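You operate a simulated robot arm through the tools that you are given. There is no shell and no other tool. Be economical: measure what you need, move in short steps, check, and stop when the job is done.

Carry out the task below with a simulated robot arm. There is one attempt and no reset: what you move stays moved.

TASK
Fold both bath towels and push them back against the brown batten.
Fine: the teal one in three, short end first; the cream one in two.
Where things are to end (x, y in the base frame): bath towel within 0.03 m of [0.46, 0.47]; bath towel within 0.03 m of [0.24, 0.68].

Only the result counts: the job must be done as asked and must still hold three seconds after the hand-in. Knocking over, shifting, dropping, spilling or breaking anything else fails it. Flat cloth is picked up by pressing the open fingertips on it (5 to 10 N) and closing them slowly along it; thin cloth reads only 2 to 8 mm in the jaws.

THE ROBOT
A 6-joint arm with a two-finger parallel gripper, fixed in place. Base frame: the origin is at the foot of the arm, x ahead of it, y to its left, z up; the work surface is at about z = 0.74. Lengths are in m, angles in rad, forces in N, time in s.
With the tool pointing down near the work surface it reaches from about 0.36 to 0.82 m from the base axis. Its first joint turns from -2.897 to 2.897 rad. Payload 3.91 kg.
Tool frame: the origin (TCP) lies between the finger pads and is the grasp point; the fingertips stand 0.03 m ahead of it; z points along the fingers, y is the line along which they close. The gripper opens to 0.11 m. The fingers are 0.02 m wide and 0.01 m thick; the gripper's body (0.048 by 0.112 m) begins 0.055 m behind the TCP.
Orientation is told as [roll, pitch, yaw] about the base's x, y, z axes, in that order, counted from this pose: with the fingers straight down and closing along the base's y, the tool's x points along the base's -x, its y along +y and its z along -z.

THE INTERFACE
- The arm moves only by the tool move_arm. Its argument "increments" is a list of rows, each a list of 2 entries, a list of its own where there are three numbers: the shift along the tool's x, y, z in cm, then the turn, a rotation vector about the tool's x, y, z in rad. In form: [[[dx, dy, dz], [ax, ay, az]], ...]. A call has 1 to 10 rows; each row is the pose to reach, as a shift and turn from the pose commanded when the call began, along the tool's axes at that moment. "hand" is the gripper command, from -1 (fully open) to 1 (shut), values between in proportion, set as the call begins (left out, the last holds). A row lasts 0.2 s, in which the tool goes at most 0.05 m and 0.15 rad; a call with a longer step from one row to the next is refused whole, and so is a gripper value outside its range. Where a pose cannot be reached the arm comes as near as it can. A force on the tool above 80 N (or 10 N above the force at the start of the call, whichever is more), or a blocked arm, ends the call early, and 0.2 s more pass. The fingers move at their own pace (about 0.045 m/s each) and stop on an object; they squeeze with about 27 N. The grip force told is the motor's: it shows also when the fingers shut on nothing. Time passes only in rows, and 0.2 s behind the last, so rows that repeat a pose let the fingers close. It gives the time, the measured TCP pose, the force on the tool (base axes), the opening and the grip force at its end, in the units of the frame above (readings bear some noise), with the torque about the TCP (base axes, N m) and any sound that the robot's microphone picked up.
- Cameras (640 x 400 px; columns grow to the right, rows downward): "scene" is fixed at [0.4013, -0.5, 1.2906]; the picture's right is [1.00, 0.10, 0.00], its down [0.04, -0.37, -0.93] and it looks along [-0.09, 0.92, -0.37] (base axes); focal length 314 px, centre (320, 200). "wrist" rides on the gripper at [0.077, 0.007, -0.114] in the tool frame; the picture's right is [-0.09, 1.00, 0.00], its down [-0.80, -0.07, -0.59] and it looks along [-0.59, -0.05, 0.80] (tool axes); focal length 270 px, centre (320, 200). There is no depth. A picture from a camera that has moved, and an enlarged one, comes with that camera's place and axes in the base frame and with its lens.
- snapshot(camera): a new picture of that camera. No time passes.
- move_column(by): slides the trunk up (or, below 0, down) by that many m; the arm rides with it, the base frame stays. It gives what a move gives, with no picture.
- close_up(camera, box): a new picture of the part [left, top, right, bottom] of that camera's present view, enlarged. No time passes.
- sign_off(): hands the job in; it is judged then, once.

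Work in short steps. Places have to be worked out from the pictures, the camera data and where the tool is seen: move nearer, look again, correct. Check each grasp and each placing, and mend what went wrong. You have 120 turns and 76 pictures in all, those below and enlarged ones among them. Open the gripper and draw the arm clear of the work before you hand the job in, unless the task says otherwise; then end with one line.

The tools are called after "Request:" as name(argument=value, ...) on one line, values as JSON. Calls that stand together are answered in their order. move_arm: Moves the arm, as the interface text tells. Its arguments: {"type":"object","properties":{"increments":{"type":"array","items":{"type":"array"}},"hand":{"type":"number"}},"required":["increments"]} The other tools are called the same way: move_column (by) slides the trunk up or down; snapshot (camera) takes a picture; close_up (camera, box) takes an enlarged picture of a part of a camera's view; sign_off () hands the job in.

At the start:

```text
time_s: 0.0
tcp_pos: [0.2487, 0.4406, 1.1442]
orientation: [-0.001, 0.0, 0.001]
wrist_force: [-0.1, 0.4, 0.4]
ft_torque: [0.01, 0.0, -0.03]
width: 0.1099
gripper_force: 0.0
trunk travel left (down, up): [-0.475, 0.135]
```

scene: 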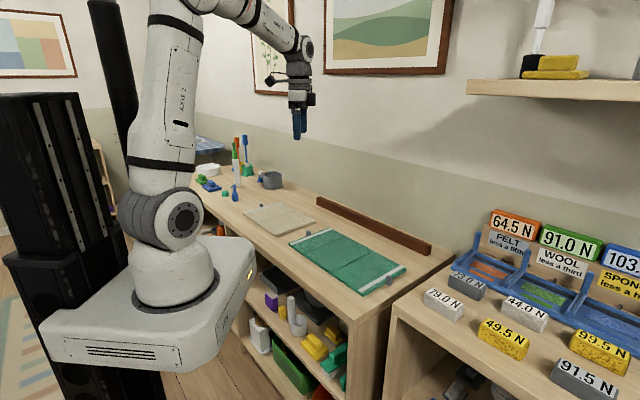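
wrist: 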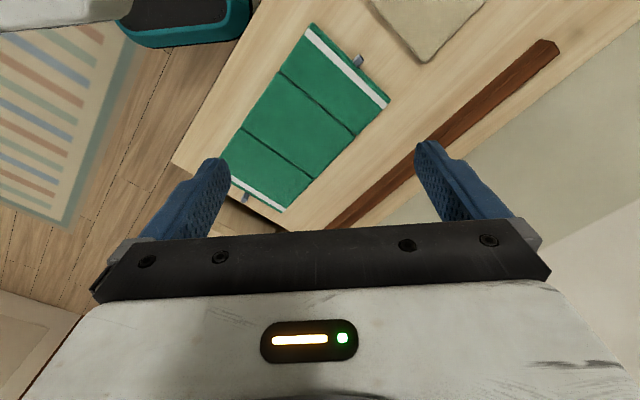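

I'll look closer at the two towels before moving.

Request:
close_up(camera="scene", box=[220, 170, 460, 320])

Request:
close_up(camera="wrist", box=[160, 0, 560, 250])

```text
2.67 times, centred on (340, 245) of scene
camera zoom: at [0.4013, -0.5, 1.2906], right [1.0, 0.1, 0.0], down [0.04, -0.37, -0.93], along [-0.09, 0.92, -0.37], focal length 838 px, centre (267, 80)
```

zoom: 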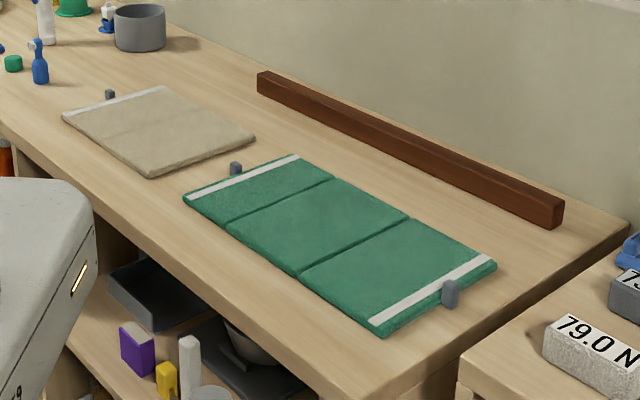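

```text
1.60 times, centred on (360, 125) of wrist
camera zoom: at [0.1723, 0.449, 1.2609], right [0.09, 1.0, 0.0], down [0.8, -0.07, 0.59], along [0.59, -0.05, -0.8], focal length 432 px, centre (256, 320)
```

zoom: 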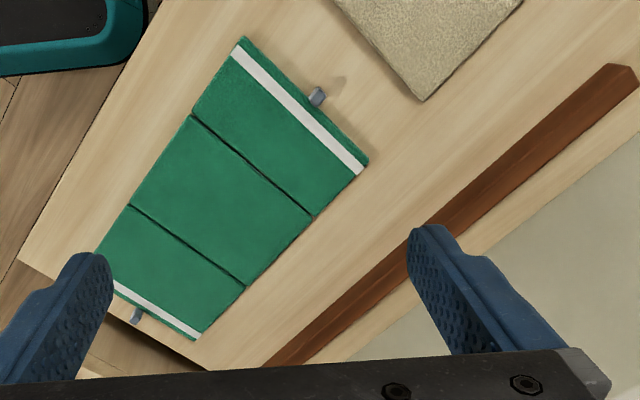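

The teal towel has three panels: creases and a shorter panel at the near-cream end. Both towels have grey tabs at the ends. I'll turn the tool about 0.8 rad to line up with the towels and view them from above the cream side.

Request:
move_arm(increments=[[[1, 3.4, 0.7], [0, 0, 0.135]], [[2, 6.7, 1.4], [0, 0, 0.27]], [[3, 10, 2], [0, 0, 0.4]], [[4, 13.4, 2.7], [0, 0, 0.54]], [[5, 16.7, 3.4], [0, 0, 0.67]], [[6, 20, 4], [0, 0, 0.8]], [[6, 20, 4], [0, 0, 0.8]]], hand=-1)

Request:
snapshot(camera="wrist")

```text
time_s: 1.6
tcp_pos: [0.1892, 0.6413, 1.1055]
orientation: [0.0, 0.001, -0.802]
wrist_force: [0.2, 0.0, 0.3]
ft_torque: [-0.02, -0.02, 0.0]
width: 0.1099
gripper_force: 0.2
trunk travel left (down, up): [-0.475, 0.135]
```

```text
71 pictures are left
camera wrist: at [0.1402, 0.7027, 1.2206], right [0.78, 0.63, 0.0], down [0.51, -0.62, 0.59], along [0.37, -0.46, -0.8], focal length 270 px, centre (320, 200)
```

wrist: 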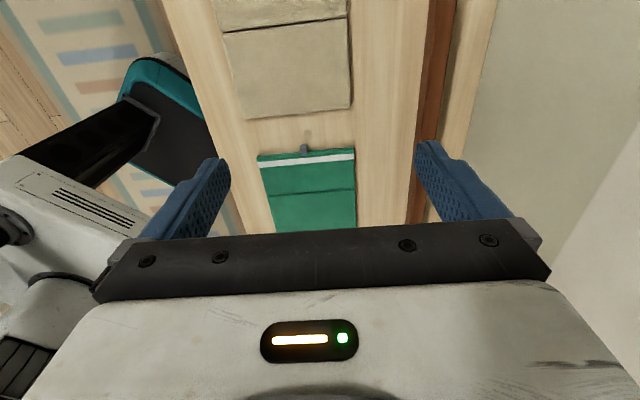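

The near part is hidden by the gripper; I'll tilt so the camera looks straight down and shift along the bench.

Request:
move_arm(increments=[[[-3, 0, -1], [0, 0.13, 0]], [[-6, 0, -2], [0, 0.26, 0]], [[-8, 0, -2], [0, 0.39, 0]], [[-11, 0, -2], [0, 0.52, 0]], [[-13, 0, -2], [0, 0.63, 0]], [[-13, 0, -2], [0, 0.63, 0]]])

Request:
snapshot(camera="wrist")

```text
time_s: 3.0
tcp_pos: [0.2815, 0.5488, 1.1255]
orientation: [0.002, 0.633, -0.801]
wrist_force: [0.1, -1.3, -0.5]
ft_torque: [-0.04, -0.01, 0.01]
width: 0.1102
gripper_force: 0.0
trunk travel left (down, up): [-0.475, 0.135]
```

```text
70 pictures are left
camera wrist: at [0.2883, 0.5502, 1.2641], right [0.76, 0.64, -0.05], down [0.64, -0.76, 0.01], along [-0.03, -0.04, -1.0], focal length 270 px, centre (320, 200)
```

wrist: 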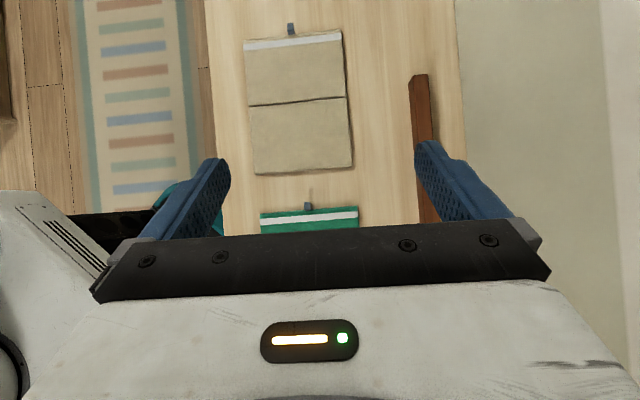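

Both towels' long axes run at about (0.70,-0.71), batten parallel. The teal near tab is at about (0.263,0.506). I'll go upright above it for a close look.

Request:
move_arm(increments=[[[-2.5, -0.7, 2.9], [0, -0.11, 0]], [[-5, -1.4, 5.7], [0, -0.22, 0]], [[-7.4, -2.1, 8.5], [0, -0.33, 0]], [[-9.9, -2.8, 11.4], [0, -0.44, 0]], [[-12.3, -3.6, 14.2], [0, -0.54, 0]], [[-14.8, -4.3, 17.1], [0, -0.633, 0]], [[-14.8, -4.3, 17.1], [0, -0.633, 0]]])

Request:
snapshot(camera="wrist")

```text
time_s: 4.6
tcp_pos: [0.262, 0.5053, 0.8995]
orientation: [-0.001, -0.003, -0.798]
wrist_force: [-0.1, 0.2, -0.5]
ft_torque: [-0.02, 0.0, 0.0]
width: 0.1098
gripper_force: 0.0
trunk travel left (down, up): [-0.475, 0.135]
```

```text
69 pictures are left
camera wrist: at [0.2132, 0.5666, 1.0137], right [0.78, 0.63, 0.0], down [0.51, -0.62, 0.6], along [0.38, -0.46, -0.8], focal length 270 px, centre (320, 200)
```

wrist: 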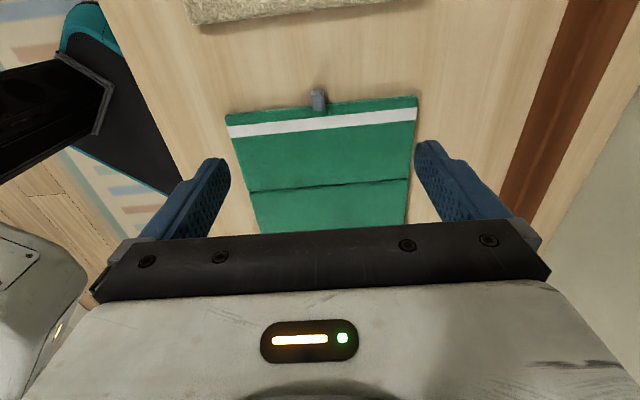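

Request:
close_up(camera="wrist", box=[210, 60, 430, 210])

Request:
close_up(camera="scene", box=[280, 215, 360, 265])

```text
2.67 times, centred on (320, 135) of wrist
camera zoom: at [0.2132, 0.5666, 1.0137], right [0.78, 0.63, 0.0], down [0.51, -0.62, 0.6], along [0.38, -0.46, -0.8], focal length 721 px, centre (320, 373)
```

zoom: 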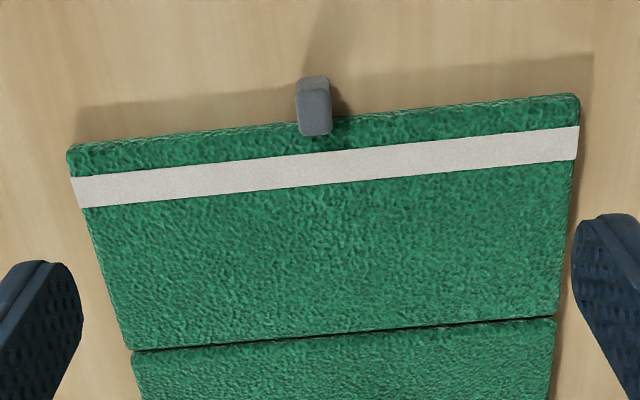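

```text
8.00 times, centred on (320, 240) of scene
camera zoom: at [0.4013, -0.5, 1.2906], right [1.0, 0.1, 0.0], down [0.04, -0.37, -0.93], along [-0.09, 0.92, -0.37], focal length 2515 px, centre (320, -120)
```

zoom: 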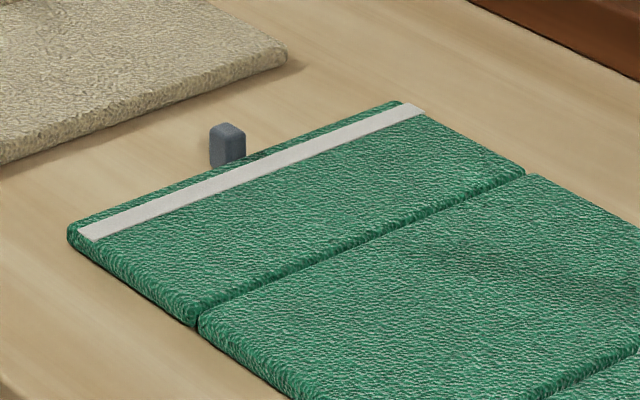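

The tab is an upright block about 1 cm wide, about 2.5 cm tall, at the end edge (about 0.260, 0.508); the hinge lies about 0.10 m along u. I'll descend over it with fingers partly closed and check.

Request:
move_arm(increments=[[[0.3, 0, 3], [0, 0, -0.012]], [[0.33, 0, 6], [0, 0, -0.012]], [[0.33, 0, 8.5], [0, 0, -0.012]], [[0.33, 0, 8.5], [0, 0, -0.012]]], hand=0.3)

Request:
snapshot(camera="wrist")

Request:
close_up(camera="scene", box=[270, 200, 366, 260])

```text
time_s: 5.6
tcp_pos: [0.2605, 0.5068, 0.814]
orientation: [0.0, -0.005, -0.787]
wrist_force: [-0.1, -0.1, 0.5]
ft_torque: [0.01, -0.05, 0.01]
width: 0.0387
gripper_force: 0.1
trunk travel left (down, up): [-0.475, 0.135]
```

```text
66 pictures are left
camera wrist: at [0.2107, 0.5675, 0.9297], right [0.77, 0.64, 0.0], down [0.51, -0.62, 0.6], along [0.38, -0.46, -0.8], focal length 270 px, centre (320, 200)
```

wrist: 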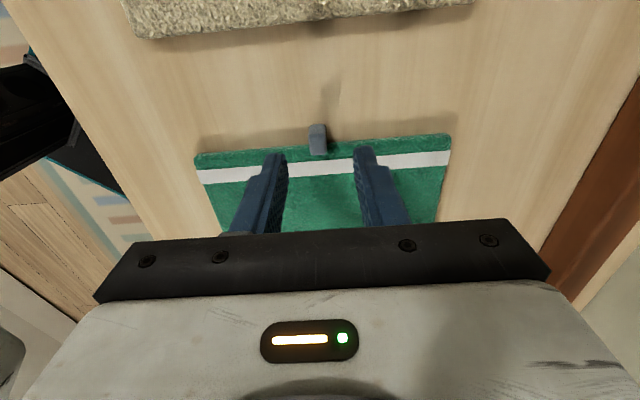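

```text
6.67 times, centred on (318, 230) of scene
camera zoom: at [0.4013, -0.5, 1.2906], right [1.0, 0.1, 0.0], down [0.04, -0.37, -0.93], along [-0.09, 0.92, -0.37], focal length 2096 px, centre (333, 0)
```

zoom: 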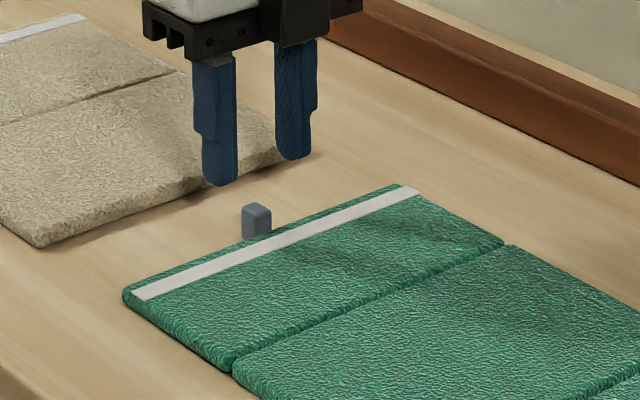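

Alignment is good; I shift 3 mm back, go down to z≈0.792 and close on the tab.

Request:
move_arm(increments=[[[0.3, 0, 1.2], [0, 0, 0]], [[0.3, 0, 2.2], [0, 0, 0]], [[0.3, 0, 2.2], [0, 0, 0]]])

Request:
close_up(camera="wrist", box=[220, 80, 420, 205])

Request:
close_up(camera="scene", box=[280, 210, 344, 250])

```text
time_s: 6.4
tcp_pos: [0.2595, 0.5093, 0.7921]
orientation: [0.0, -0.003, -0.787]
wrist_force: [0.4, 1.2, 0.1]
ft_torque: [0.01, 0.03, 0.02]
width: 0.0384
gripper_force: 0.1
trunk travel left (down, up): [-0.475, 0.135]
```

```text
3.20 times, centred on (320, 142) of wrist
camera zoom: at [0.2083, 0.5697, 0.9082], right [0.77, 0.64, 0.0], down [0.51, -0.62, 0.6], along [0.38, -0.46, -0.8], focal length 865 px, centre (320, 384)
```

zoom: 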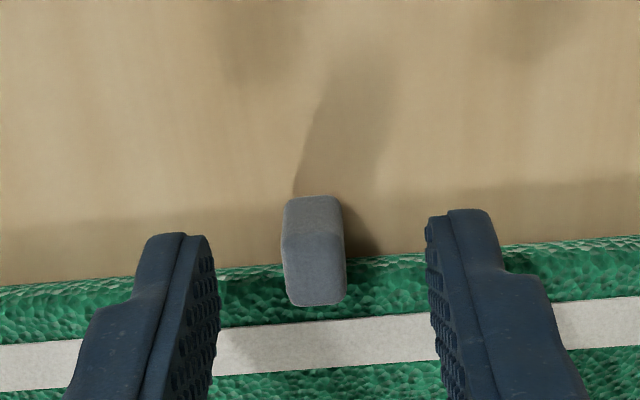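

```text
10.00 times, centred on (312, 230) of scene
camera zoom: at [0.4013, -0.5, 1.2906], right [1.0, 0.1, 0.0], down [0.04, -0.37, -0.93], along [-0.09, 0.92, -0.37], focal length 3144 px, centre (400, -100)
```

zoom: 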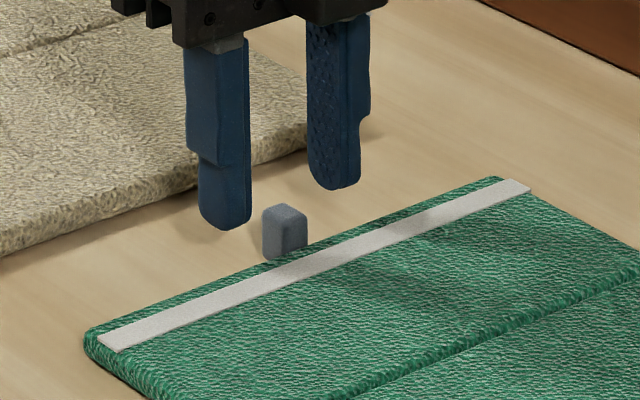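

Comparing with the fingertips, the tab top is only at z≈0.7625. I go 1.1 cm lower and close.

Request:
move_arm(increments=[[[0.2, 0, 0.6], [0, 0, 0]], [[0.2, 0, 1.1], [0, 0, 0]], [[0.2, 0, 1.1], [0, 0, 0]]])

Request:
move_arm(increments=[[[0, 0, 0], [0, 0, 0]], [[0, 0, 0], [0, 0, 0]], [[0, 0, 0], [0, 0, 0]]], hand=1)

Request:
close_up(camera="wrist", box=[220, 80, 420, 205])

```text
time_s: 7.2
tcp_pos: [0.2571, 0.51, 0.783]
orientation: [0.0, -0.003, -0.788]
wrist_force: [0.5, -0.1, -0.4]
ft_torque: [-0.03, 0.01, 0.01]
width: 0.0387
gripper_force: 0.0
trunk travel left (down, up): [-0.475, 0.135]
```

```text
time_s: 8.0
tcp_pos: [0.2569, 0.5105, 0.7834]
orientation: [-0.001, -0.004, -0.79]
wrist_force: [-0.6, -0.4, 0.2]
ft_torque: [0.0, 0.03, 0.02]
width: 0.0112
gripper_force: 27.1
trunk travel left (down, up): [-0.475, 0.135]
```

```text
3.20 times, centred on (320, 142) of wrist
camera zoom: at [0.2068, 0.5707, 0.8974], right [0.77, 0.64, 0.0], down [0.51, -0.62, 0.6], along [0.38, -0.46, -0.8], focal length 865 px, centre (320, 384)
```

zoom: 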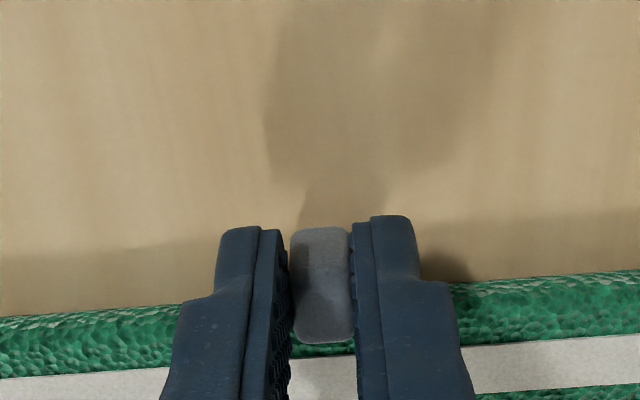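

Gripped (11 mm). I start the swing about the crease rigidly, the tool tilting with the panel, to 0.6 rad, then check.

Request:
move_arm(increments=[[[-0.28, 0, -0.77], [0, 0.075, 0]], [[-0.63, 0, -1.51], [0, 0.15, 0]], [[-1.03, 0, -2.2], [0, 0.225, 0]], [[-1.47, 0, -2.92], [0, 0.3, 0]], [[-1.98, 0, -3.57], [0, 0.375, 0]], [[-2.52, 0, -4.18], [0, 0.45, 0]], [[-3.12, 0, -4.75], [0, 0.525, 0]], [[-3.74, 0, -5.28], [0, 0.6, 0]]])

Request:
snapshot(camera="scene")

```text
time_s: 9.8
tcp_pos: [0.2831, 0.4838, 0.8365]
orientation: [0.001, 0.599, -0.788]
wrist_force: [-3.1, 7.0, 10.7]
ft_torque: [-0.14, -0.18, 0.0]
width: 0.0114
gripper_force: 27.1
trunk travel left (down, up): [-0.475, 0.135]
```

```text
61 pictures are left
```

scene: 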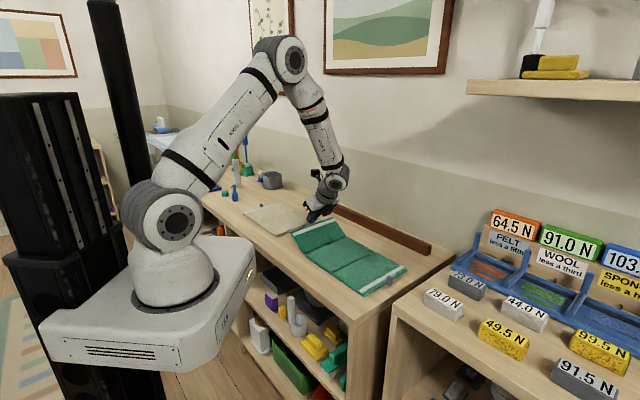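

The short panel rises with the tool. Since the motion is rigid about the hinge, the same increments apply again; I add 2 mm outward to see how the force changes.

Request:
move_arm(increments=[[[-0.08, 0, -0.77], [0, 0.075, 0]], [[-0.43, 0, -1.51], [0, 0.15, 0]], [[-0.83, 0, -2.2], [0, 0.225, 0]], [[-1.27, 0, -2.92], [0, 0.3, 0]], [[-1.78, 0, -3.57], [0, 0.375, 0]], [[-2.32, 0, -4.18], [0, 0.45, 0]]])

```text
time_s: 11.2
tcp_pos: [0.3139, 0.4532, 0.8579]
orientation: [0.004, 1.051, -0.784]
wrist_force: [-3.3, 7.2, 22.7]
ft_torque: [0.09, 0.05, -0.03]
width: 0.0113
gripper_force: 27.2
trunk travel left (down, up): [-0.475, 0.135]
```

Force grew to 23 N along the panel. I test by going 3 mm inward.

Request:
move_arm(increments=[[[-0.15, 0, 0], [0, 0, 0]], [[-0.3, 0, 0], [0, 0, 0]], [[-0.3, 0, 0], [0, 0, 0]]])

Request:
close_up(camera="scene", box=[270, 170, 430, 270])

```text
time_s: 12.0
tcp_pos: [0.3136, 0.454, 0.8563]
orientation: [0.007, 1.051, -0.781]
wrist_force: [-9.4, 21.1, 36.4]
ft_torque: [0.85, 0.62, -0.18]
width: 0.0116
gripper_force: 27.4
trunk travel left (down, up): [-0.475, 0.135]
```

```text
4.00 times, centred on (350, 220) of scene
camera zoom: at [0.4013, -0.5, 1.2906], right [1.0, 0.1, 0.0], down [0.04, -0.37, -0.93], along [-0.09, 0.92, -0.37], focal length 1258 px, centre (200, 120)
```

zoom: 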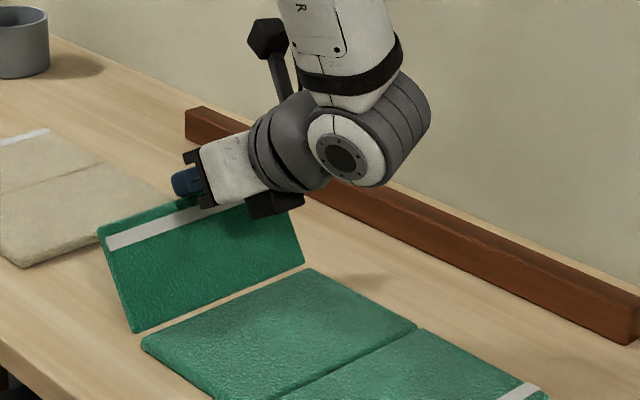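

Inward increases the force, so I was pressing the panel's lower edge down. I ease outward 7 mm.

Request:
move_arm(increments=[[[0.2, 0, 0], [0, 0, 0]], [[0.4, 0, 0], [0, 0, 0]], [[0.6, 0, 0], [0, 0, 0]], [[0.7, 0, 0], [0, 0, 0]], [[0.7, 0, 0], [0, 0, 0]]])

Request:
close_up(camera="scene", box=[270, 190, 366, 250])

```text
time_s: 13.2
tcp_pos: [0.3127, 0.4552, 0.8587]
orientation: [-0.003, 1.045, -0.791]
wrist_force: [-0.5, -0.6, -0.2]
ft_torque: [-0.09, 0.01, -0.08]
width: 0.0114
gripper_force: 27.0
trunk travel left (down, up): [-0.475, 0.135]
```

```text
6.67 times, centred on (318, 220) of scene
camera zoom: at [0.4013, -0.5, 1.2906], right [1.0, 0.1, 0.0], down [0.04, -0.37, -0.93], along [-0.09, 0.92, -0.37], focal length 2096 px, centre (333, 67)
```

zoom: 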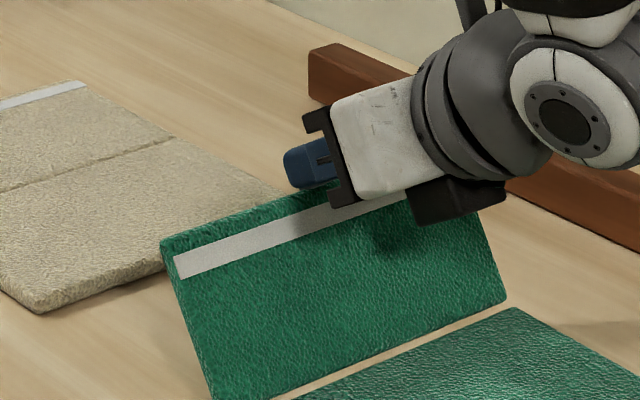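

Force is now near zero, so the real hinge is slightly higher than I assumed. I continue the swing another 0.4 rad with a little more outward.

Request:
move_arm(increments=[[[-0.25, 0, -0.77], [0, 0.075, 0]], [[-0.57, 0, -1.51], [0, 0.15, 0]], [[-0.93, 0, -2.2], [0, 0.225, 0]], [[-1.32, 0, -2.92], [0, 0.3, 0]], [[-1.8, 0, -3.57], [0, 0.375, 0]]])

Request:
close_up(camera="scene", box=[270, 160, 430, 260])

```text
time_s: 14.4
tcp_pos: [0.3415, 0.4268, 0.8611]
orientation: [-0.005, 1.424, -0.792]
wrist_force: [1.0, 0.7, 0.0]
ft_torque: [-0.17, -0.05, 0.12]
width: 0.0111
gripper_force: 27.0
trunk travel left (down, up): [-0.475, 0.135]
```

```text
4.00 times, centred on (350, 210) of scene
camera zoom: at [0.4013, -0.5, 1.2906], right [1.0, 0.1, 0.0], down [0.04, -0.37, -0.93], along [-0.09, 0.92, -0.37], focal length 1258 px, centre (200, 160)
```

zoom: 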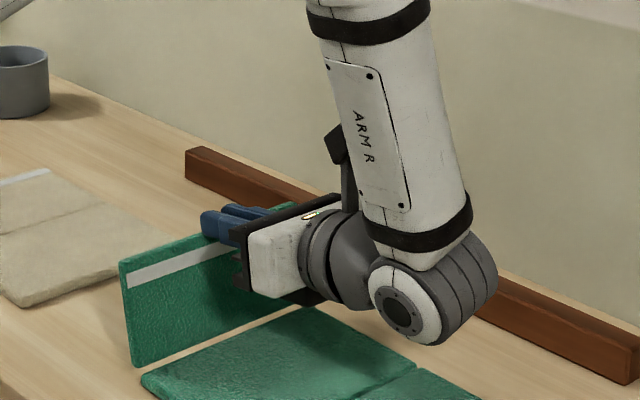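

The panel is near vertical with no load. I carry the tab on over the hinge while tilting the tool back, letting the tab pivot in the pads.

Request:
move_arm(increments=[[[0.12, 0, -0.9], [0, -0.088, 0]], [[0.2, 0, -1.83], [0, -0.177, 0]], [[0.15, 0, -2.68], [0, -0.265, 0]], [[0.07, 0, -3.52], [0, -0.354, 0]], [[-0.15, 0, -4.27], [0, -0.44, 0]], [[-0.41, 0, -5.01], [0, -0.53, 0]], [[-0.8, 0, -5.63], [0, -0.617, 0]], [[-1.22, 0, -6.24], [0, -0.704, 0]]])

Request:
close_up(camera="scene", box=[270, 160, 430, 260])

```text
time_s: 16.2
tcp_pos: [0.3843, 0.3834, 0.8636]
orientation: [0.008, 0.719, -0.783]
wrist_force: [-7.2, 13.5, 39.5]
ft_torque: [0.48, 0.95, -0.13]
width: 0.0119
gripper_force: 26.9
trunk travel left (down, up): [-0.475, 0.135]
```

```text
4.00 times, centred on (350, 210) of scene
camera zoom: at [0.4013, -0.5, 1.2906], right [1.0, 0.1, 0.0], down [0.04, -0.37, -0.93], along [-0.09, 0.92, -0.37], focal length 1258 px, centre (200, 160)
```

zoom: 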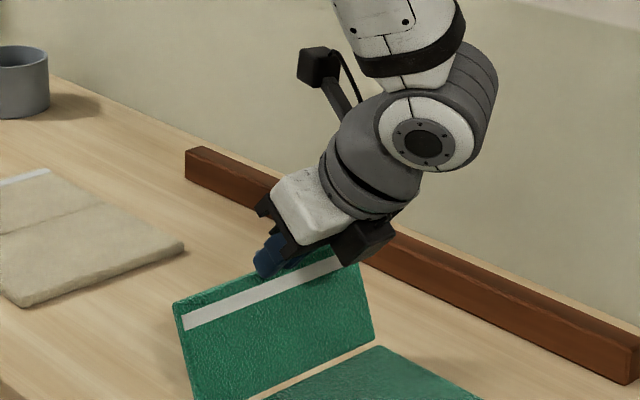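

The tab doesn't pivot freely: the towel seems to have slid along instead. I look at the whole state.

Request:
close_up(camera="scene", box=[230, 160, 470, 310])

```text
2.67 times, centred on (350, 235) of scene
camera zoom: at [0.4013, -0.5, 1.2906], right [1.0, 0.1, 0.0], down [0.04, -0.37, -0.93], along [-0.09, 0.92, -0.37], focal length 838 px, centre (240, 107)
```

zoom: 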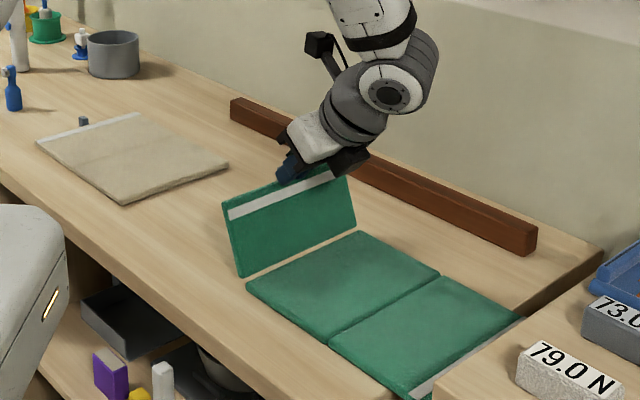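

The towel slid about 8 cm toward the bench end. I relieve the pressure by lifting 1 cm and dragging back a little toward -u, watching force.

Request:
move_arm(increments=[[[0.33, 0, -0.38], [0, 0, 0]], [[0.66, 0, -0.75], [0, 0, 0]], [[1.2, 0, -0.35], [0, 0, 0]], [[1.8, 0, 0.25], [0, 0, 0]], [[2.5, 0, 0.9], [0, 0, 0]]])

```text
time_s: 17.4
tcp_pos: [0.3673, 0.3989, 0.8689]
orientation: [0.001, 0.718, -0.788]
wrist_force: [1.1, 0.6, -1.7]
ft_torque: [0.06, 0.05, 0.09]
width: 0.0113
gripper_force: 26.5
trunk travel left (down, up): [-0.475, 0.135]
```

Force is relieved. I drag 6 cm further along -u at constant height.

Request:
move_arm(increments=[[[0.75, 0, 0.66], [0, 0, 0]], [[1.5, 0, 1.32], [0, 0, 0]], [[2.26, 0, 1.98], [0, 0, 0]], [[3.0, 0, 2.64], [0, 0, 0]], [[3.76, 0, 3.3], [0, 0, 0]], [[4.51, 0, 3.95], [0, 0, 0]]])

Request:
close_up(camera="scene", box=[230, 160, 470, 310])

```text
time_s: 18.8
tcp_pos: [0.3261, 0.4429, 0.8684]
orientation: [-0.001, 0.72, -0.788]
wrist_force: [-0.2, 0.3, -0.9]
ft_torque: [0.1, 0.05, 0.01]
width: 0.0113
gripper_force: 26.9
trunk travel left (down, up): [-0.475, 0.135]
```

```text
2.67 times, centred on (350, 235) of scene
camera zoom: at [0.4013, -0.5, 1.2906], right [1.0, 0.1, 0.0], down [0.04, -0.37, -0.93], along [-0.09, 0.92, -0.37], focal length 838 px, centre (240, 107)
```

zoom: 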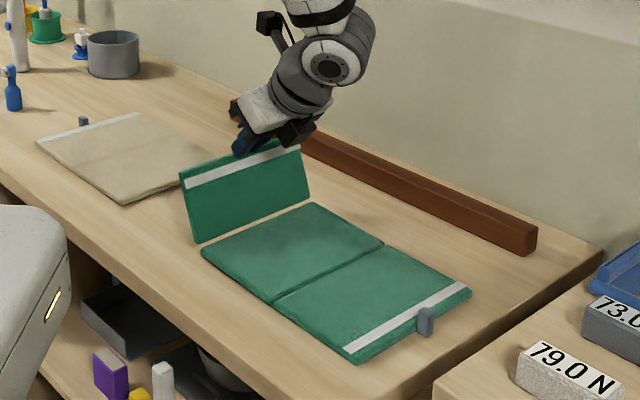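

The towel is back at its original place, and the panel is now at about 1.3 rad with tool tilt only 0.72, so there's a useful offset. I rotate rigidly about the hinge again, in two parts.

Request:
move_arm(increments=[[[-0.4, 0, -0.45], [0, 0.05, 0]], [[-0.78, 0, -0.89], [0, 0.1, 0]], [[-1.25, 0, -1.28], [0, 0.15, 0]], [[-1.7, 0, -1.63], [0, 0.2, 0]], [[-2.2, 0, -1.95], [0, 0.25, 0]], [[-2.72, 0, -2.23], [0, 0.3, 0]], [[-3.26, 0, -2.5], [0, 0.35, 0]], [[-3.8, 0, -2.73], [0, 0.4, 0]]])

Request:
close_up(camera="scene", box=[230, 160, 470, 310])

```text
time_s: 20.6
tcp_pos: [0.3577, 0.4088, 0.8633]
orientation: [0.0, 1.118, -0.788]
wrist_force: [1.3, 0.2, -0.8]
ft_torque: [-0.14, -0.04, 0.1]
width: 0.0114
gripper_force: 27.1
trunk travel left (down, up): [-0.475, 0.135]
```

```text
2.67 times, centred on (350, 235) of scene
camera zoom: at [0.4013, -0.5, 1.2906], right [1.0, 0.1, 0.0], down [0.04, -0.37, -0.93], along [-0.09, 0.92, -0.37], focal length 838 px, centre (240, 107)
```

zoom: 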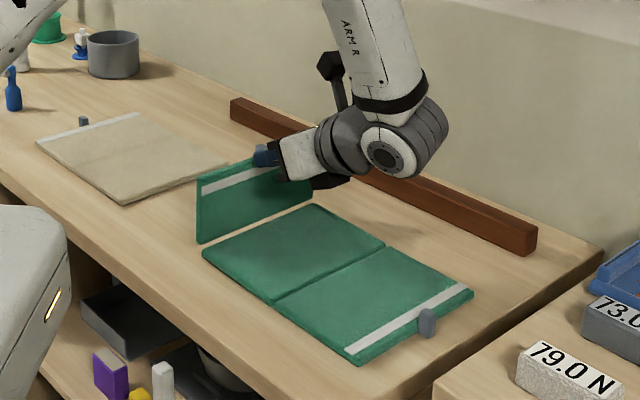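

Past vertical, no force, towel stays put. I repeat for another 0.4 rad.

Request:
move_arm(increments=[[[-0.45, 0, -0.4], [0, 0.05, 0]], [[-0.88, 0, -0.79], [0, 0.1, 0]], [[-1.35, 0, -1.14], [0, 0.15, 0]], [[-1.84, 0, -1.49], [0, 0.2, 0]], [[-2.34, 0, -1.81], [0, 0.25, 0]], [[-2.86, 0, -2.09], [0, 0.3, 0]], [[-3.4, 0, -2.36], [0, 0.35, 0]], [[-3.94, 0, -2.59], [0, 0.4, 0]]])

Request:
close_up(camera="scene", box=[230, 160, 470, 310])

```text
time_s: 22.4
tcp_pos: [0.3869, 0.3791, 0.8405]
orientation: [-0.002, 1.518, -0.789]
wrist_force: [0.5, -0.6, -0.8]
ft_torque: [-0.17, -0.06, 0.08]
width: 0.0113
gripper_force: 27.0
trunk travel left (down, up): [-0.475, 0.135]
```

```text
2.67 times, centred on (350, 235) of scene
camera zoom: at [0.4013, -0.5, 1.2906], right [1.0, 0.1, 0.0], down [0.04, -0.37, -0.93], along [-0.09, 0.92, -0.37], focal length 838 px, centre (240, 107)
```

zoom: 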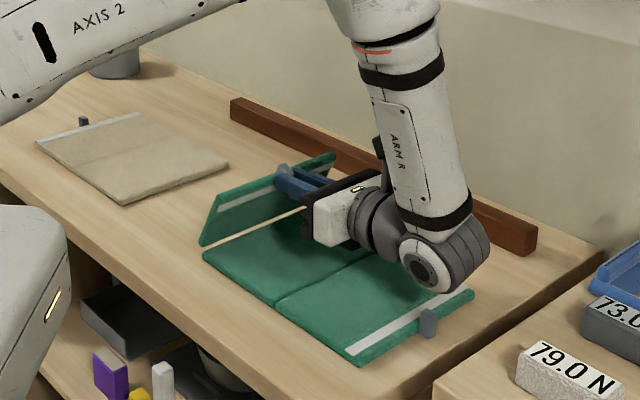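

The panel leans over at about 2 rad. I open and draw back along +u so it can drop onto the middle panel, then rise and tilt back.

Request:
move_arm(increments=[[[0, 0, 0], [0, 0, 0]], [[0, 0, 0], [0, 0, 0]], [[0, 0, -1.5], [0, 0, 0]], [[0, 0, -3], [0, 0, 0]], [[0, 0, -4.5], [0, 0, 0]], [[0, 0, -5.5], [0, 0, 0]]], hand=0.3)

Request:
close_up(camera="scene", box=[230, 160, 470, 310])

```text
time_s: 23.8
tcp_pos: [0.4256, 0.3407, 0.842]
orientation: [0.0, 1.517, -0.79]
wrist_force: [-0.5, 0.3, 0.8]
ft_torque: [0.02, 0.0, -0.02]
width: 0.0385
gripper_force: 0.0
trunk travel left (down, up): [-0.475, 0.135]
```

```text
2.67 times, centred on (350, 235) of scene
camera zoom: at [0.4013, -0.5, 1.2906], right [1.0, 0.1, 0.0], down [0.04, -0.37, -0.93], along [-0.09, 0.92, -0.37], focal length 838 px, centre (240, 107)
```

zoom: 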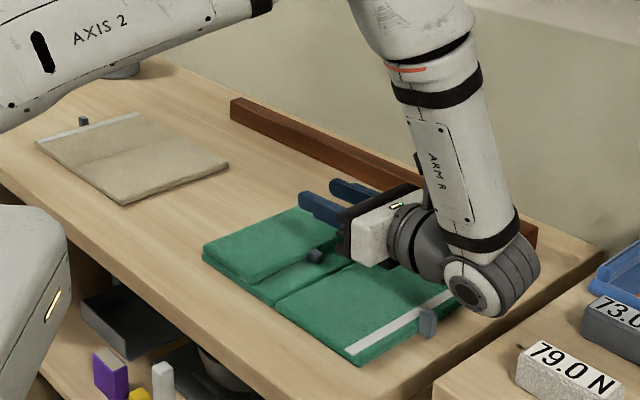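

The short panel lies flat on the middle one. I rise and bring the tool upright.

Request:
move_arm(increments=[[[3, 0, 0], [0, 0, 0]], [[6, 0, 0], [0, -0.15, 0]], [[9, 0, 0], [0, -0.3, 0]], [[12, 0, 0], [0, -0.45, 0]], [[15, 0, 0], [0, -0.6, 0]], [[17, 0, 0], [0, -0.75, 0]], [[17, 0, 0], [0, -0.9, 0]], [[17, 0, 0], [0, -1.05, 0]], [[17, 0, 0], [0, -1.2, 0]], [[17, 0, 0], [0, -1.35, 0]]])

Request:
move_arm(increments=[[[0, 0, 0], [0, -0.15, 0]], [[0, 0, 0], [0, -0.167, 0]], [[0, 0, 0], [0, -0.167, 0]]])

Request:
move_arm(increments=[[[-1, 0, 0], [0, 0, -0.15]], [[-2, 0, 0], [0, 0, -0.3]], [[-3, 0, 0], [0, 0, -0.45]], [[-4, 0, 0], [0, 0, -0.6]], [[-5, 0, 0], [0, 0, -0.75]], [[-6, 0, 0], [0, 0, -0.9]], [[-7, 0, 0], [0, 0, -1.05]], [[-8, 0, 0], [0, 0, -1.2]], [[-9, 0, 0], [0, 0, -1.35]], [[-10, 0, 0], [0, 0, -1.5]]])

```text
time_s: 26.0
tcp_pos: [0.4189, 0.3486, 1.0135]
orientation: [0.0, 0.166, -0.786]
wrist_force: [-0.1, -0.2, -0.1]
ft_torque: [-0.02, 0.01, 0.02]
width: 0.0384
gripper_force: 0.1
trunk travel left (down, up): [-0.475, 0.135]
```

```text
time_s: 26.8
tcp_pos: [0.42, 0.346, 1.0132]
orientation: [0.0, -0.001, -0.788]
wrist_force: [0.2, -0.5, 1.0]
ft_torque: [0.0, 0.01, -0.02]
width: 0.0386
gripper_force: 0.2
trunk travel left (down, up): [-0.475, 0.135]
```

```text
time_s: 29.0
tcp_pos: [0.4891, 0.2766, 1.0121]
orientation: [0.002, 0.001, 0.714]
wrist_force: [-0.5, -0.5, -0.6]
ft_torque: [0.02, 0.01, 0.02]
width: 0.0384
gripper_force: 0.1
trunk travel left (down, up): [-0.475, 0.135]
```

Halfway turned; I continue to yaw 2.356 and move above the far tab (about 0.526, 0.239).

Request:
move_arm(increments=[[[0, -0.5, 1], [0, 0, -0.15]], [[0, -1, 2], [0, 0, -0.3]], [[0, -1.5, 3], [0, 0, -0.45]], [[0, -2, 4], [0, 0, -0.6]], [[0, -2.5, 5], [0, 0, -0.75]], [[0, -3, 6], [0, 0, -0.9]], [[0, -3.5, 7], [0, 0, -1.05]], [[0, -4, 8], [0, 0, -1.2]], [[0, -4.6, 9], [0, 0, -1.35]], [[-0.3, -5.3, 10], [0, 0, -1.5]]])

Request:
move_arm(increments=[[[0, 0, 0.5], [0, 0, -0.142]], [[0, 0, 1], [0, 0, -0.142]], [[0, 0, 1], [0, 0, -0.142]]])

Request:
snapshot(camera="wrist")

```text
time_s: 31.2
tcp_pos: [0.5263, 0.2375, 0.9122]
orientation: [0.0, -0.001, 2.214]
wrist_force: [0.2, -0.4, 0.3]
ft_torque: [0.0, -0.04, 0.02]
width: 0.0384
gripper_force: 0.2
trunk travel left (down, up): [-0.475, 0.135]
```

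```text
time_s: 32.0
tcp_pos: [0.527, 0.2377, 0.9029]
orientation: [-0.001, -0.001, 2.353]
wrist_force: [-0.2, -0.5, 0.8]
ft_torque: [-0.01, -0.02, 0.0]
width: 0.0385
gripper_force: 0.0
trunk travel left (down, up): [-0.475, 0.135]
```

```text
51 pictures are left
camera wrist: at [0.5756, 0.1798, 1.0182], right [-0.77, -0.64, 0.0], down [-0.51, 0.62, 0.6], along [-0.38, 0.46, -0.8], focal length 270 px, centre (320, 200)
```

wrist: 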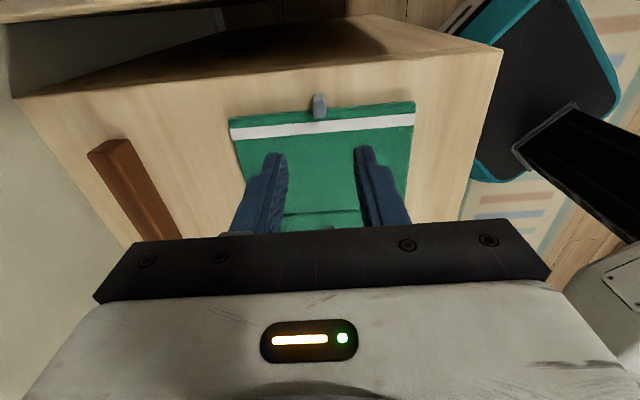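

Tab in view; zooming for measurement.

Request:
close_up(camera="wrist", box=[210, 80, 430, 230])

```text
2.67 times, centred on (320, 155) of wrist
camera zoom: at [0.5756, 0.1798, 1.0182], right [-0.77, -0.64, 0.0], down [-0.51, 0.62, 0.6], along [-0.38, 0.46, -0.8], focal length 721 px, centre (320, 320)
```

zoom: 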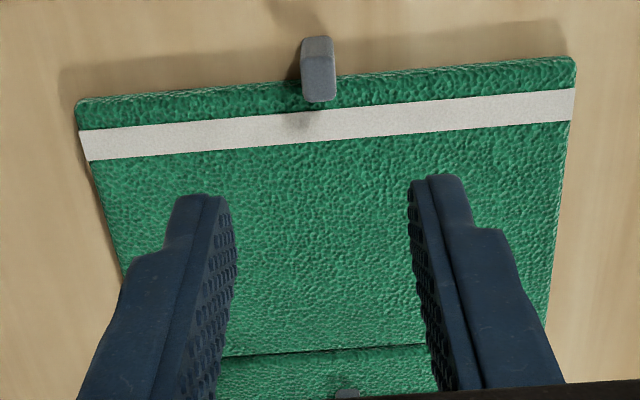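

Tab at (0.522,0.245), hinge about 0.135–0.14 m from it. This time I pre-tilt the tool 0.6 rad outward before grasping so the rigid swing ends well past vertical.

Request:
move_arm(increments=[[[0.2, 0, 1.5], [0, -0.12, 0]], [[0.4, 0, 3], [0, -0.24, 0]], [[0.6, -0.1, 4.5], [0, -0.36, 0]], [[0.8, -0.1, 6], [0, -0.48, 0]], [[0.85, -0.1, 7.3], [0, -0.6, 0]], [[0.85, -0.1, 7.3], [0, -0.6, 0]]])

Request:
close_up(camera="wrist", box=[210, 50, 430, 200])

Request:
close_up(camera="scene", box=[340, 230, 436, 290])

```text
time_s: 33.4
tcp_pos: [0.5333, 0.2334, 0.8289]
orientation: [-0.001, -0.604, 2.353]
wrist_force: [-0.2, 0.3, 0.3]
ft_torque: [0.01, 0.01, -0.01]
width: 0.0386
gripper_force: 0.1
trunk travel left (down, up): [-0.475, 0.135]
```

```text
2.67 times, centred on (320, 125) of wrist
camera zoom: at [0.6185, 0.1378, 0.8812], right [-0.76, -0.65, 0.05], down [-0.18, 0.28, 0.94], along [-0.63, 0.71, -0.33], focal length 721 px, centre (320, 400)
```

zoom: 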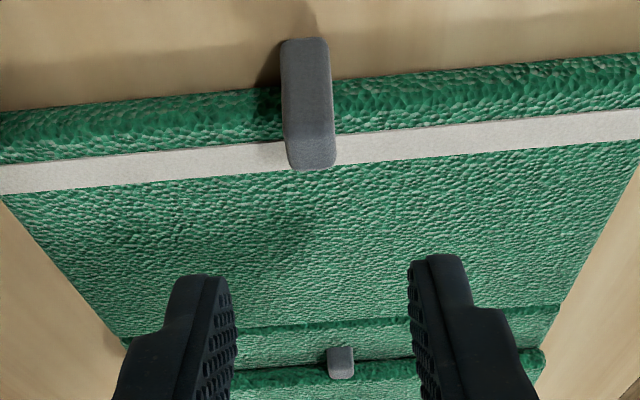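

```text
6.67 times, centred on (388, 260) of scene
camera zoom: at [0.4013, -0.5, 1.2906], right [1.0, 0.1, 0.0], down [0.04, -0.37, -0.93], along [-0.09, 0.92, -0.37], focal length 2096 px, centre (-133, -200)
```

zoom: 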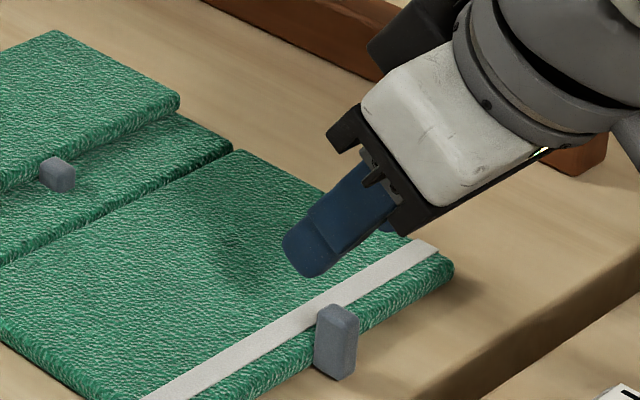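

Aligned with the tab. I lower straight down 5.2 cm (in tilted tool axes) and close.

Request:
move_arm(increments=[[[0.98, 0, 1.43], [0, 0, 0]], [[1.96, 0, 2.86], [0, 0, 0]], [[2.95, 0, 4.28], [0, 0, 0]], [[2.95, 0, 4.28], [0, 0, 0]]])

Request:
move_arm(increments=[[[0, 0, 0], [0, 0, 0]], [[0, 0, 0], [0, 0, 0]], [[0, 0, 0], [0, 0, 0]]], hand=1)

Request:
close_up(camera="scene", box=[340, 230, 436, 290])

```text
time_s: 34.4
tcp_pos: [0.533, 0.2319, 0.7775]
orientation: [0.0, -0.6, 2.353]
wrist_force: [0.8, 0.8, 0.6]
ft_torque: [-0.02, 0.0, -0.02]
width: 0.0385
gripper_force: 0.1
trunk travel left (down, up): [-0.475, 0.135]
```

```text
time_s: 35.2
tcp_pos: [0.5331, 0.2318, 0.7772]
orientation: [0.0, -0.6, 2.353]
wrist_force: [-0.1, 0.1, 0.7]
ft_torque: [-0.01, -0.02, -0.03]
width: 0.0114
gripper_force: 27.0
trunk travel left (down, up): [-0.475, 0.135]
```

```text
6.67 times, centred on (388, 260) of scene
camera zoom: at [0.4013, -0.5, 1.2906], right [1.0, 0.1, 0.0], down [0.04, -0.37, -0.93], along [-0.09, 0.92, -0.37], focal length 2096 px, centre (-133, -200)
```

zoom: 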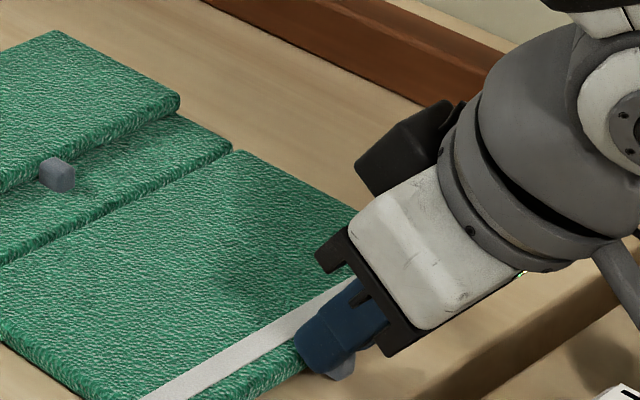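

Gripped (11 mm). I swing rigidly about the second crease 0.6 rad.

Request:
move_arm(increments=[[[-0.56, 0, -0.56], [0, 0.05, 0]], [[-1.16, 0, -1.11], [0, 0.1, 0]], [[-1.78, 0, -1.61], [0, 0.15, 0]], [[-2.41, 0, -2.09], [0, 0.2, 0]], [[-3.08, 0, -2.54], [0, 0.25, 0]], [[-3.77, 0, -2.95], [0, 0.3, 0]], [[-5.2, 0, -3.66], [0, 0.4, 0]], [[-6.69, 0, -4.23], [0, 0.5, 0]], [[-8.23, 0, -4.65], [0, 0.6, 0]]])

Request:
close_up(camera="scene", box=[230, 160, 470, 310])

```text
time_s: 37.2
tcp_pos: [0.5039, 0.2634, 0.8625]
orientation: [0.0, 0.0, 2.354]
wrist_force: [-1.0, 0.4, -1.6]
ft_torque: [-0.03, -0.11, 0.09]
width: 0.0115
gripper_force: 26.6
trunk travel left (down, up): [-0.475, 0.135]
```

```text
2.67 times, centred on (350, 235) of scene
camera zoom: at [0.4013, -0.5, 1.2906], right [1.0, 0.1, 0.0], down [0.04, -0.37, -0.93], along [-0.09, 0.92, -0.37], focal length 838 px, centre (240, 107)
```

zoom: 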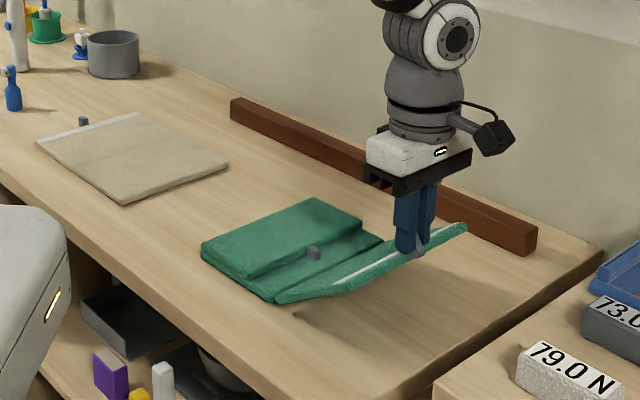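

Working with low force. Next 0.7 rad of the same rigid motion.

Request:
move_arm(increments=[[[-1.16, 0, -1.11], [0, 0.1, 0]], [[-2.41, 0, -2.09], [0, 0.2, 0]], [[-3.77, 0, -2.95], [0, 0.3, 0]], [[-5.2, 0, -3.66], [0, 0.4, 0]], [[-6.69, 0, -4.23], [0, 0.5, 0]], [[-8.23, 0, -4.65], [0, 0.6, 0]], [[-9.82, 0, -4.91], [0, 0.7, 0]]])

Request:
close_up(camera="scene", box=[230, 160, 470, 310])

```text
time_s: 38.8
tcp_pos: [0.4349, 0.3326, 0.9129]
orientation: [0.001, 0.701, 2.355]
wrist_force: [-0.7, 0.8, -1.6]
ft_torque: [-0.01, 0.14, -0.06]
width: 0.0114
gripper_force: 27.3
trunk travel left (down, up): [-0.475, 0.135]
```

```text
2.67 times, centred on (350, 235) of scene
camera zoom: at [0.4013, -0.5, 1.2906], right [1.0, 0.1, 0.0], down [0.04, -0.37, -0.93], along [-0.09, 0.92, -0.37], focal length 838 px, centre (240, 107)
```

zoom: 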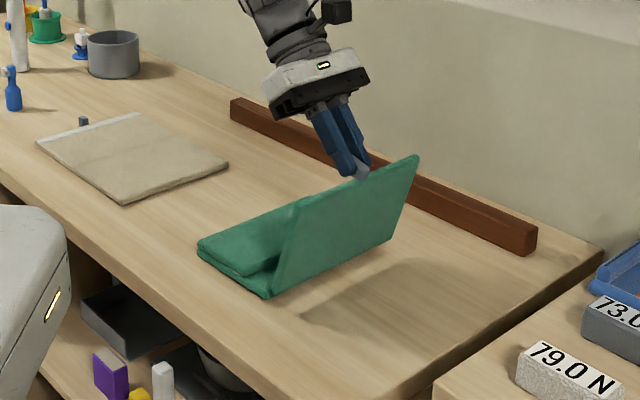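

Great. Another 0.7 rad.

Request:
move_arm(increments=[[[-1.16, 0, -1.11], [0, 0.1, 0]], [[-2.41, 0, -2.09], [0, 0.2, 0]], [[-3.77, 0, -2.95], [0, 0.3, 0]], [[-5.2, 0, -3.66], [0, 0.4, 0]], [[-6.69, 0, -4.23], [0, 0.5, 0]], [[-8.23, 0, -4.65], [0, 0.6, 0]], [[-9.82, 0, -4.91], [0, 0.7, 0]]])

Request:
close_up(camera="scene", box=[230, 160, 470, 310])

```text
time_s: 40.4
tcp_pos: [0.3588, 0.4073, 0.8863]
orientation: [-0.006, 1.401, 2.349]
wrist_force: [0.4, 1.1, -1.9]
ft_torque: [0.12, 0.14, -0.05]
width: 0.0116
gripper_force: 26.4
trunk travel left (down, up): [-0.475, 0.135]
```

```text
2.67 times, centred on (350, 235) of scene
camera zoom: at [0.4013, -0.5, 1.2906], right [1.0, 0.1, 0.0], down [0.04, -0.37, -0.93], along [-0.09, 0.92, -0.37], focal length 838 px, centre (240, 107)
```

zoom: 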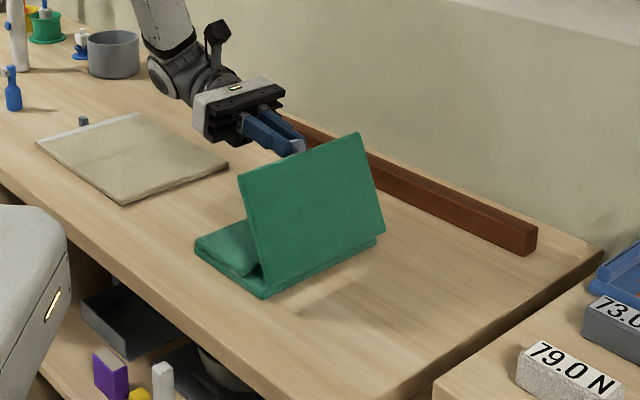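

Panel is past vertical (about 115°). Release and draw back so it drops over.

Request:
move_arm(increments=[[[0, 0, 0], [0, 0, 0]], [[0, 0, 0], [0, 0, 0]], [[0, 0, -1.5], [0, 0, 0]], [[0, 0, -3], [0, 0, 0]], [[0, 0, -4.5], [0, 0, 0]], [[0, 0, -6], [0, 0, 0]], [[2, 0, -7], [0, 0, 0]]], hand=0.3)

Request:
close_up(camera="scene", box=[230, 160, 470, 310])

```text
time_s: 42.0
tcp_pos: [0.3136, 0.4548, 0.9171]
orientation: [0.003, 1.399, 2.357]
wrist_force: [0.2, 0.5, 0.9]
ft_torque: [-0.01, 0.02, 0.01]
width: 0.0384
gripper_force: 0.2
trunk travel left (down, up): [-0.475, 0.135]
```

```text
2.67 times, centred on (350, 235) of scene
camera zoom: at [0.4013, -0.5, 1.2906], right [1.0, 0.1, 0.0], down [0.04, -0.37, -0.93], along [-0.09, 0.92, -0.37], focal length 838 px, centre (240, 107)
```

zoom: 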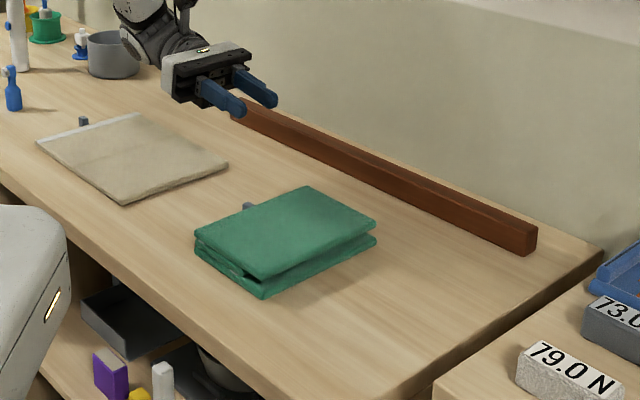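

The teal is folded in three. I raise, bring the tool upright, and turn back for the cream towel.

Request:
move_arm(increments=[[[3, 0, 0], [0, -0.1, 0]], [[6, 0, 0], [0, -0.25, 0]], [[9, 0, 0], [0, -0.4, 0]], [[11, 0, 0], [0, -0.55, 0]], [[11, 0, 0], [0, -0.7, 0]], [[11, 0, 0], [0, -0.85, 0]], [[11, 0, 0], [0, -1.0, 0]], [[11, 0, 0], [0, -1.15, 0]], [[11, 0, 0], [0, -1.3, 0]], [[11, 0, 0], [0, -1.4, 0]]])

Request:
move_arm(increments=[[[0, 0, 0], [0, 0, 0.15]], [[0, 0, 0], [0, 0, 0.3]], [[0, 0, 0], [0, 0, 0.45]], [[0, 0, 0], [0, 0, 0.6]], [[0, 0, 0], [0, 0, 0.75]], [[0, 0, 0], [0, 0, 0.9]], [[0, 0, 0], [0, 0, 1.05]], [[0, 0, 0], [0, 0, 1.2]], [[0, 0, 0], [0, 0, 1.35]], [[0, 0, 0], [0, 0, 1.5]]])

Request:
move_arm(increments=[[[0, 0, 0], [0, 0, 0.15]], [[0, 0, 0], [0, 0, 0.3]], [[0, 0, 0], [0, 0, 0.45]], [[0, 0, 0], [0, 0, 0.6]], [[0, 0, 0], [0, 0, 0.75]], [[0, 0, 0], [0, 0, 0.9]], [[0, 0, 0], [0, 0, 1.05]], [[0, 0, 0], [0, 0, 1.2]], [[0, 0, 0], [0, 0, 1.35]], [[0, 0, 0], [0, 0, 1.5]]])

```text
time_s: 44.2
tcp_pos: [0.3265, 0.4411, 1.0255]
orientation: [0.0, -0.002, 2.354]
wrist_force: [0.4, -0.7, 0.2]
ft_torque: [0.03, 0.02, 0.02]
width: 0.0386
gripper_force: 0.1
trunk travel left (down, up): [-0.475, 0.135]
```

```text
time_s: 46.4
tcp_pos: [0.3271, 0.4424, 1.0263]
orientation: [0.001, 0.0, 0.853]
wrist_force: [0.9, -0.1, 0.2]
ft_torque: [-0.02, 0.0, 0.02]
width: 0.0386
gripper_force: 0.0
trunk travel left (down, up): [-0.475, 0.135]
```

```text
time_s: 48.6
tcp_pos: [0.3267, 0.4419, 1.0253]
orientation: [0.0, 0.0, -0.65]
wrist_force: [-1.2, 0.3, 0.5]
ft_torque: [0.02, 0.0, -0.04]
width: 0.0388
gripper_force: 0.0
trunk travel left (down, up): [-0.475, 0.135]
```

Move above the cream tab (about 0.024, 0.742) with the last bit of turn.

Request:
move_arm(increments=[[[4.2, 0.55, 0.5], [0, 0, 0.05]], [[8.4, 1.1, 1], [0, 0, 0.1]], [[12.7, 1.65, 1.5], [0, 0, 0.135]], [[16.9, 2.2, 2.5], [0, 0, 0.135]], [[21.1, 2.8, 4], [0, 0, 0.135]], [[25.3, 3.3, 5.5], [0, 0, 0.135]], [[29.6, 3.9, 7], [0, 0, 0.135]], [[33.8, 4.4, 9], [0, 0, 0.135]], [[38, 5, 11], [0, 0, 0.135]], [[42.2, 5.5, 12.5], [0, 0, 0.135]]])

Request:
snapshot(camera="wrist")

```text
time_s: 50.8
tcp_pos: [0.0214, 0.7389, 0.9022]
orientation: [0.0, 0.0, -0.779]
wrist_force: [-0.6, -0.2, 1.0]
ft_torque: [0.0, -0.01, -0.01]
width: 0.0388
gripper_force: 0.1
trunk travel left (down, up): [-0.475, 0.135]
```

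```text
42 pictures are left
camera wrist: at [-0.0288, 0.7997, 1.0167], right [0.76, 0.65, 0.0], down [0.52, -0.61, 0.59], along [0.38, -0.45, -0.8], focal length 270 px, centre (320, 200)
```

wrist: 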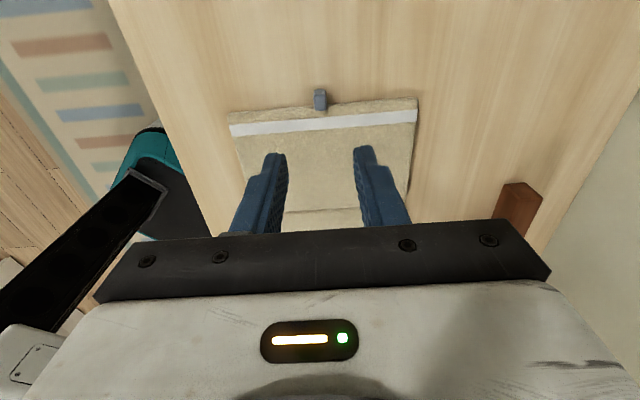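

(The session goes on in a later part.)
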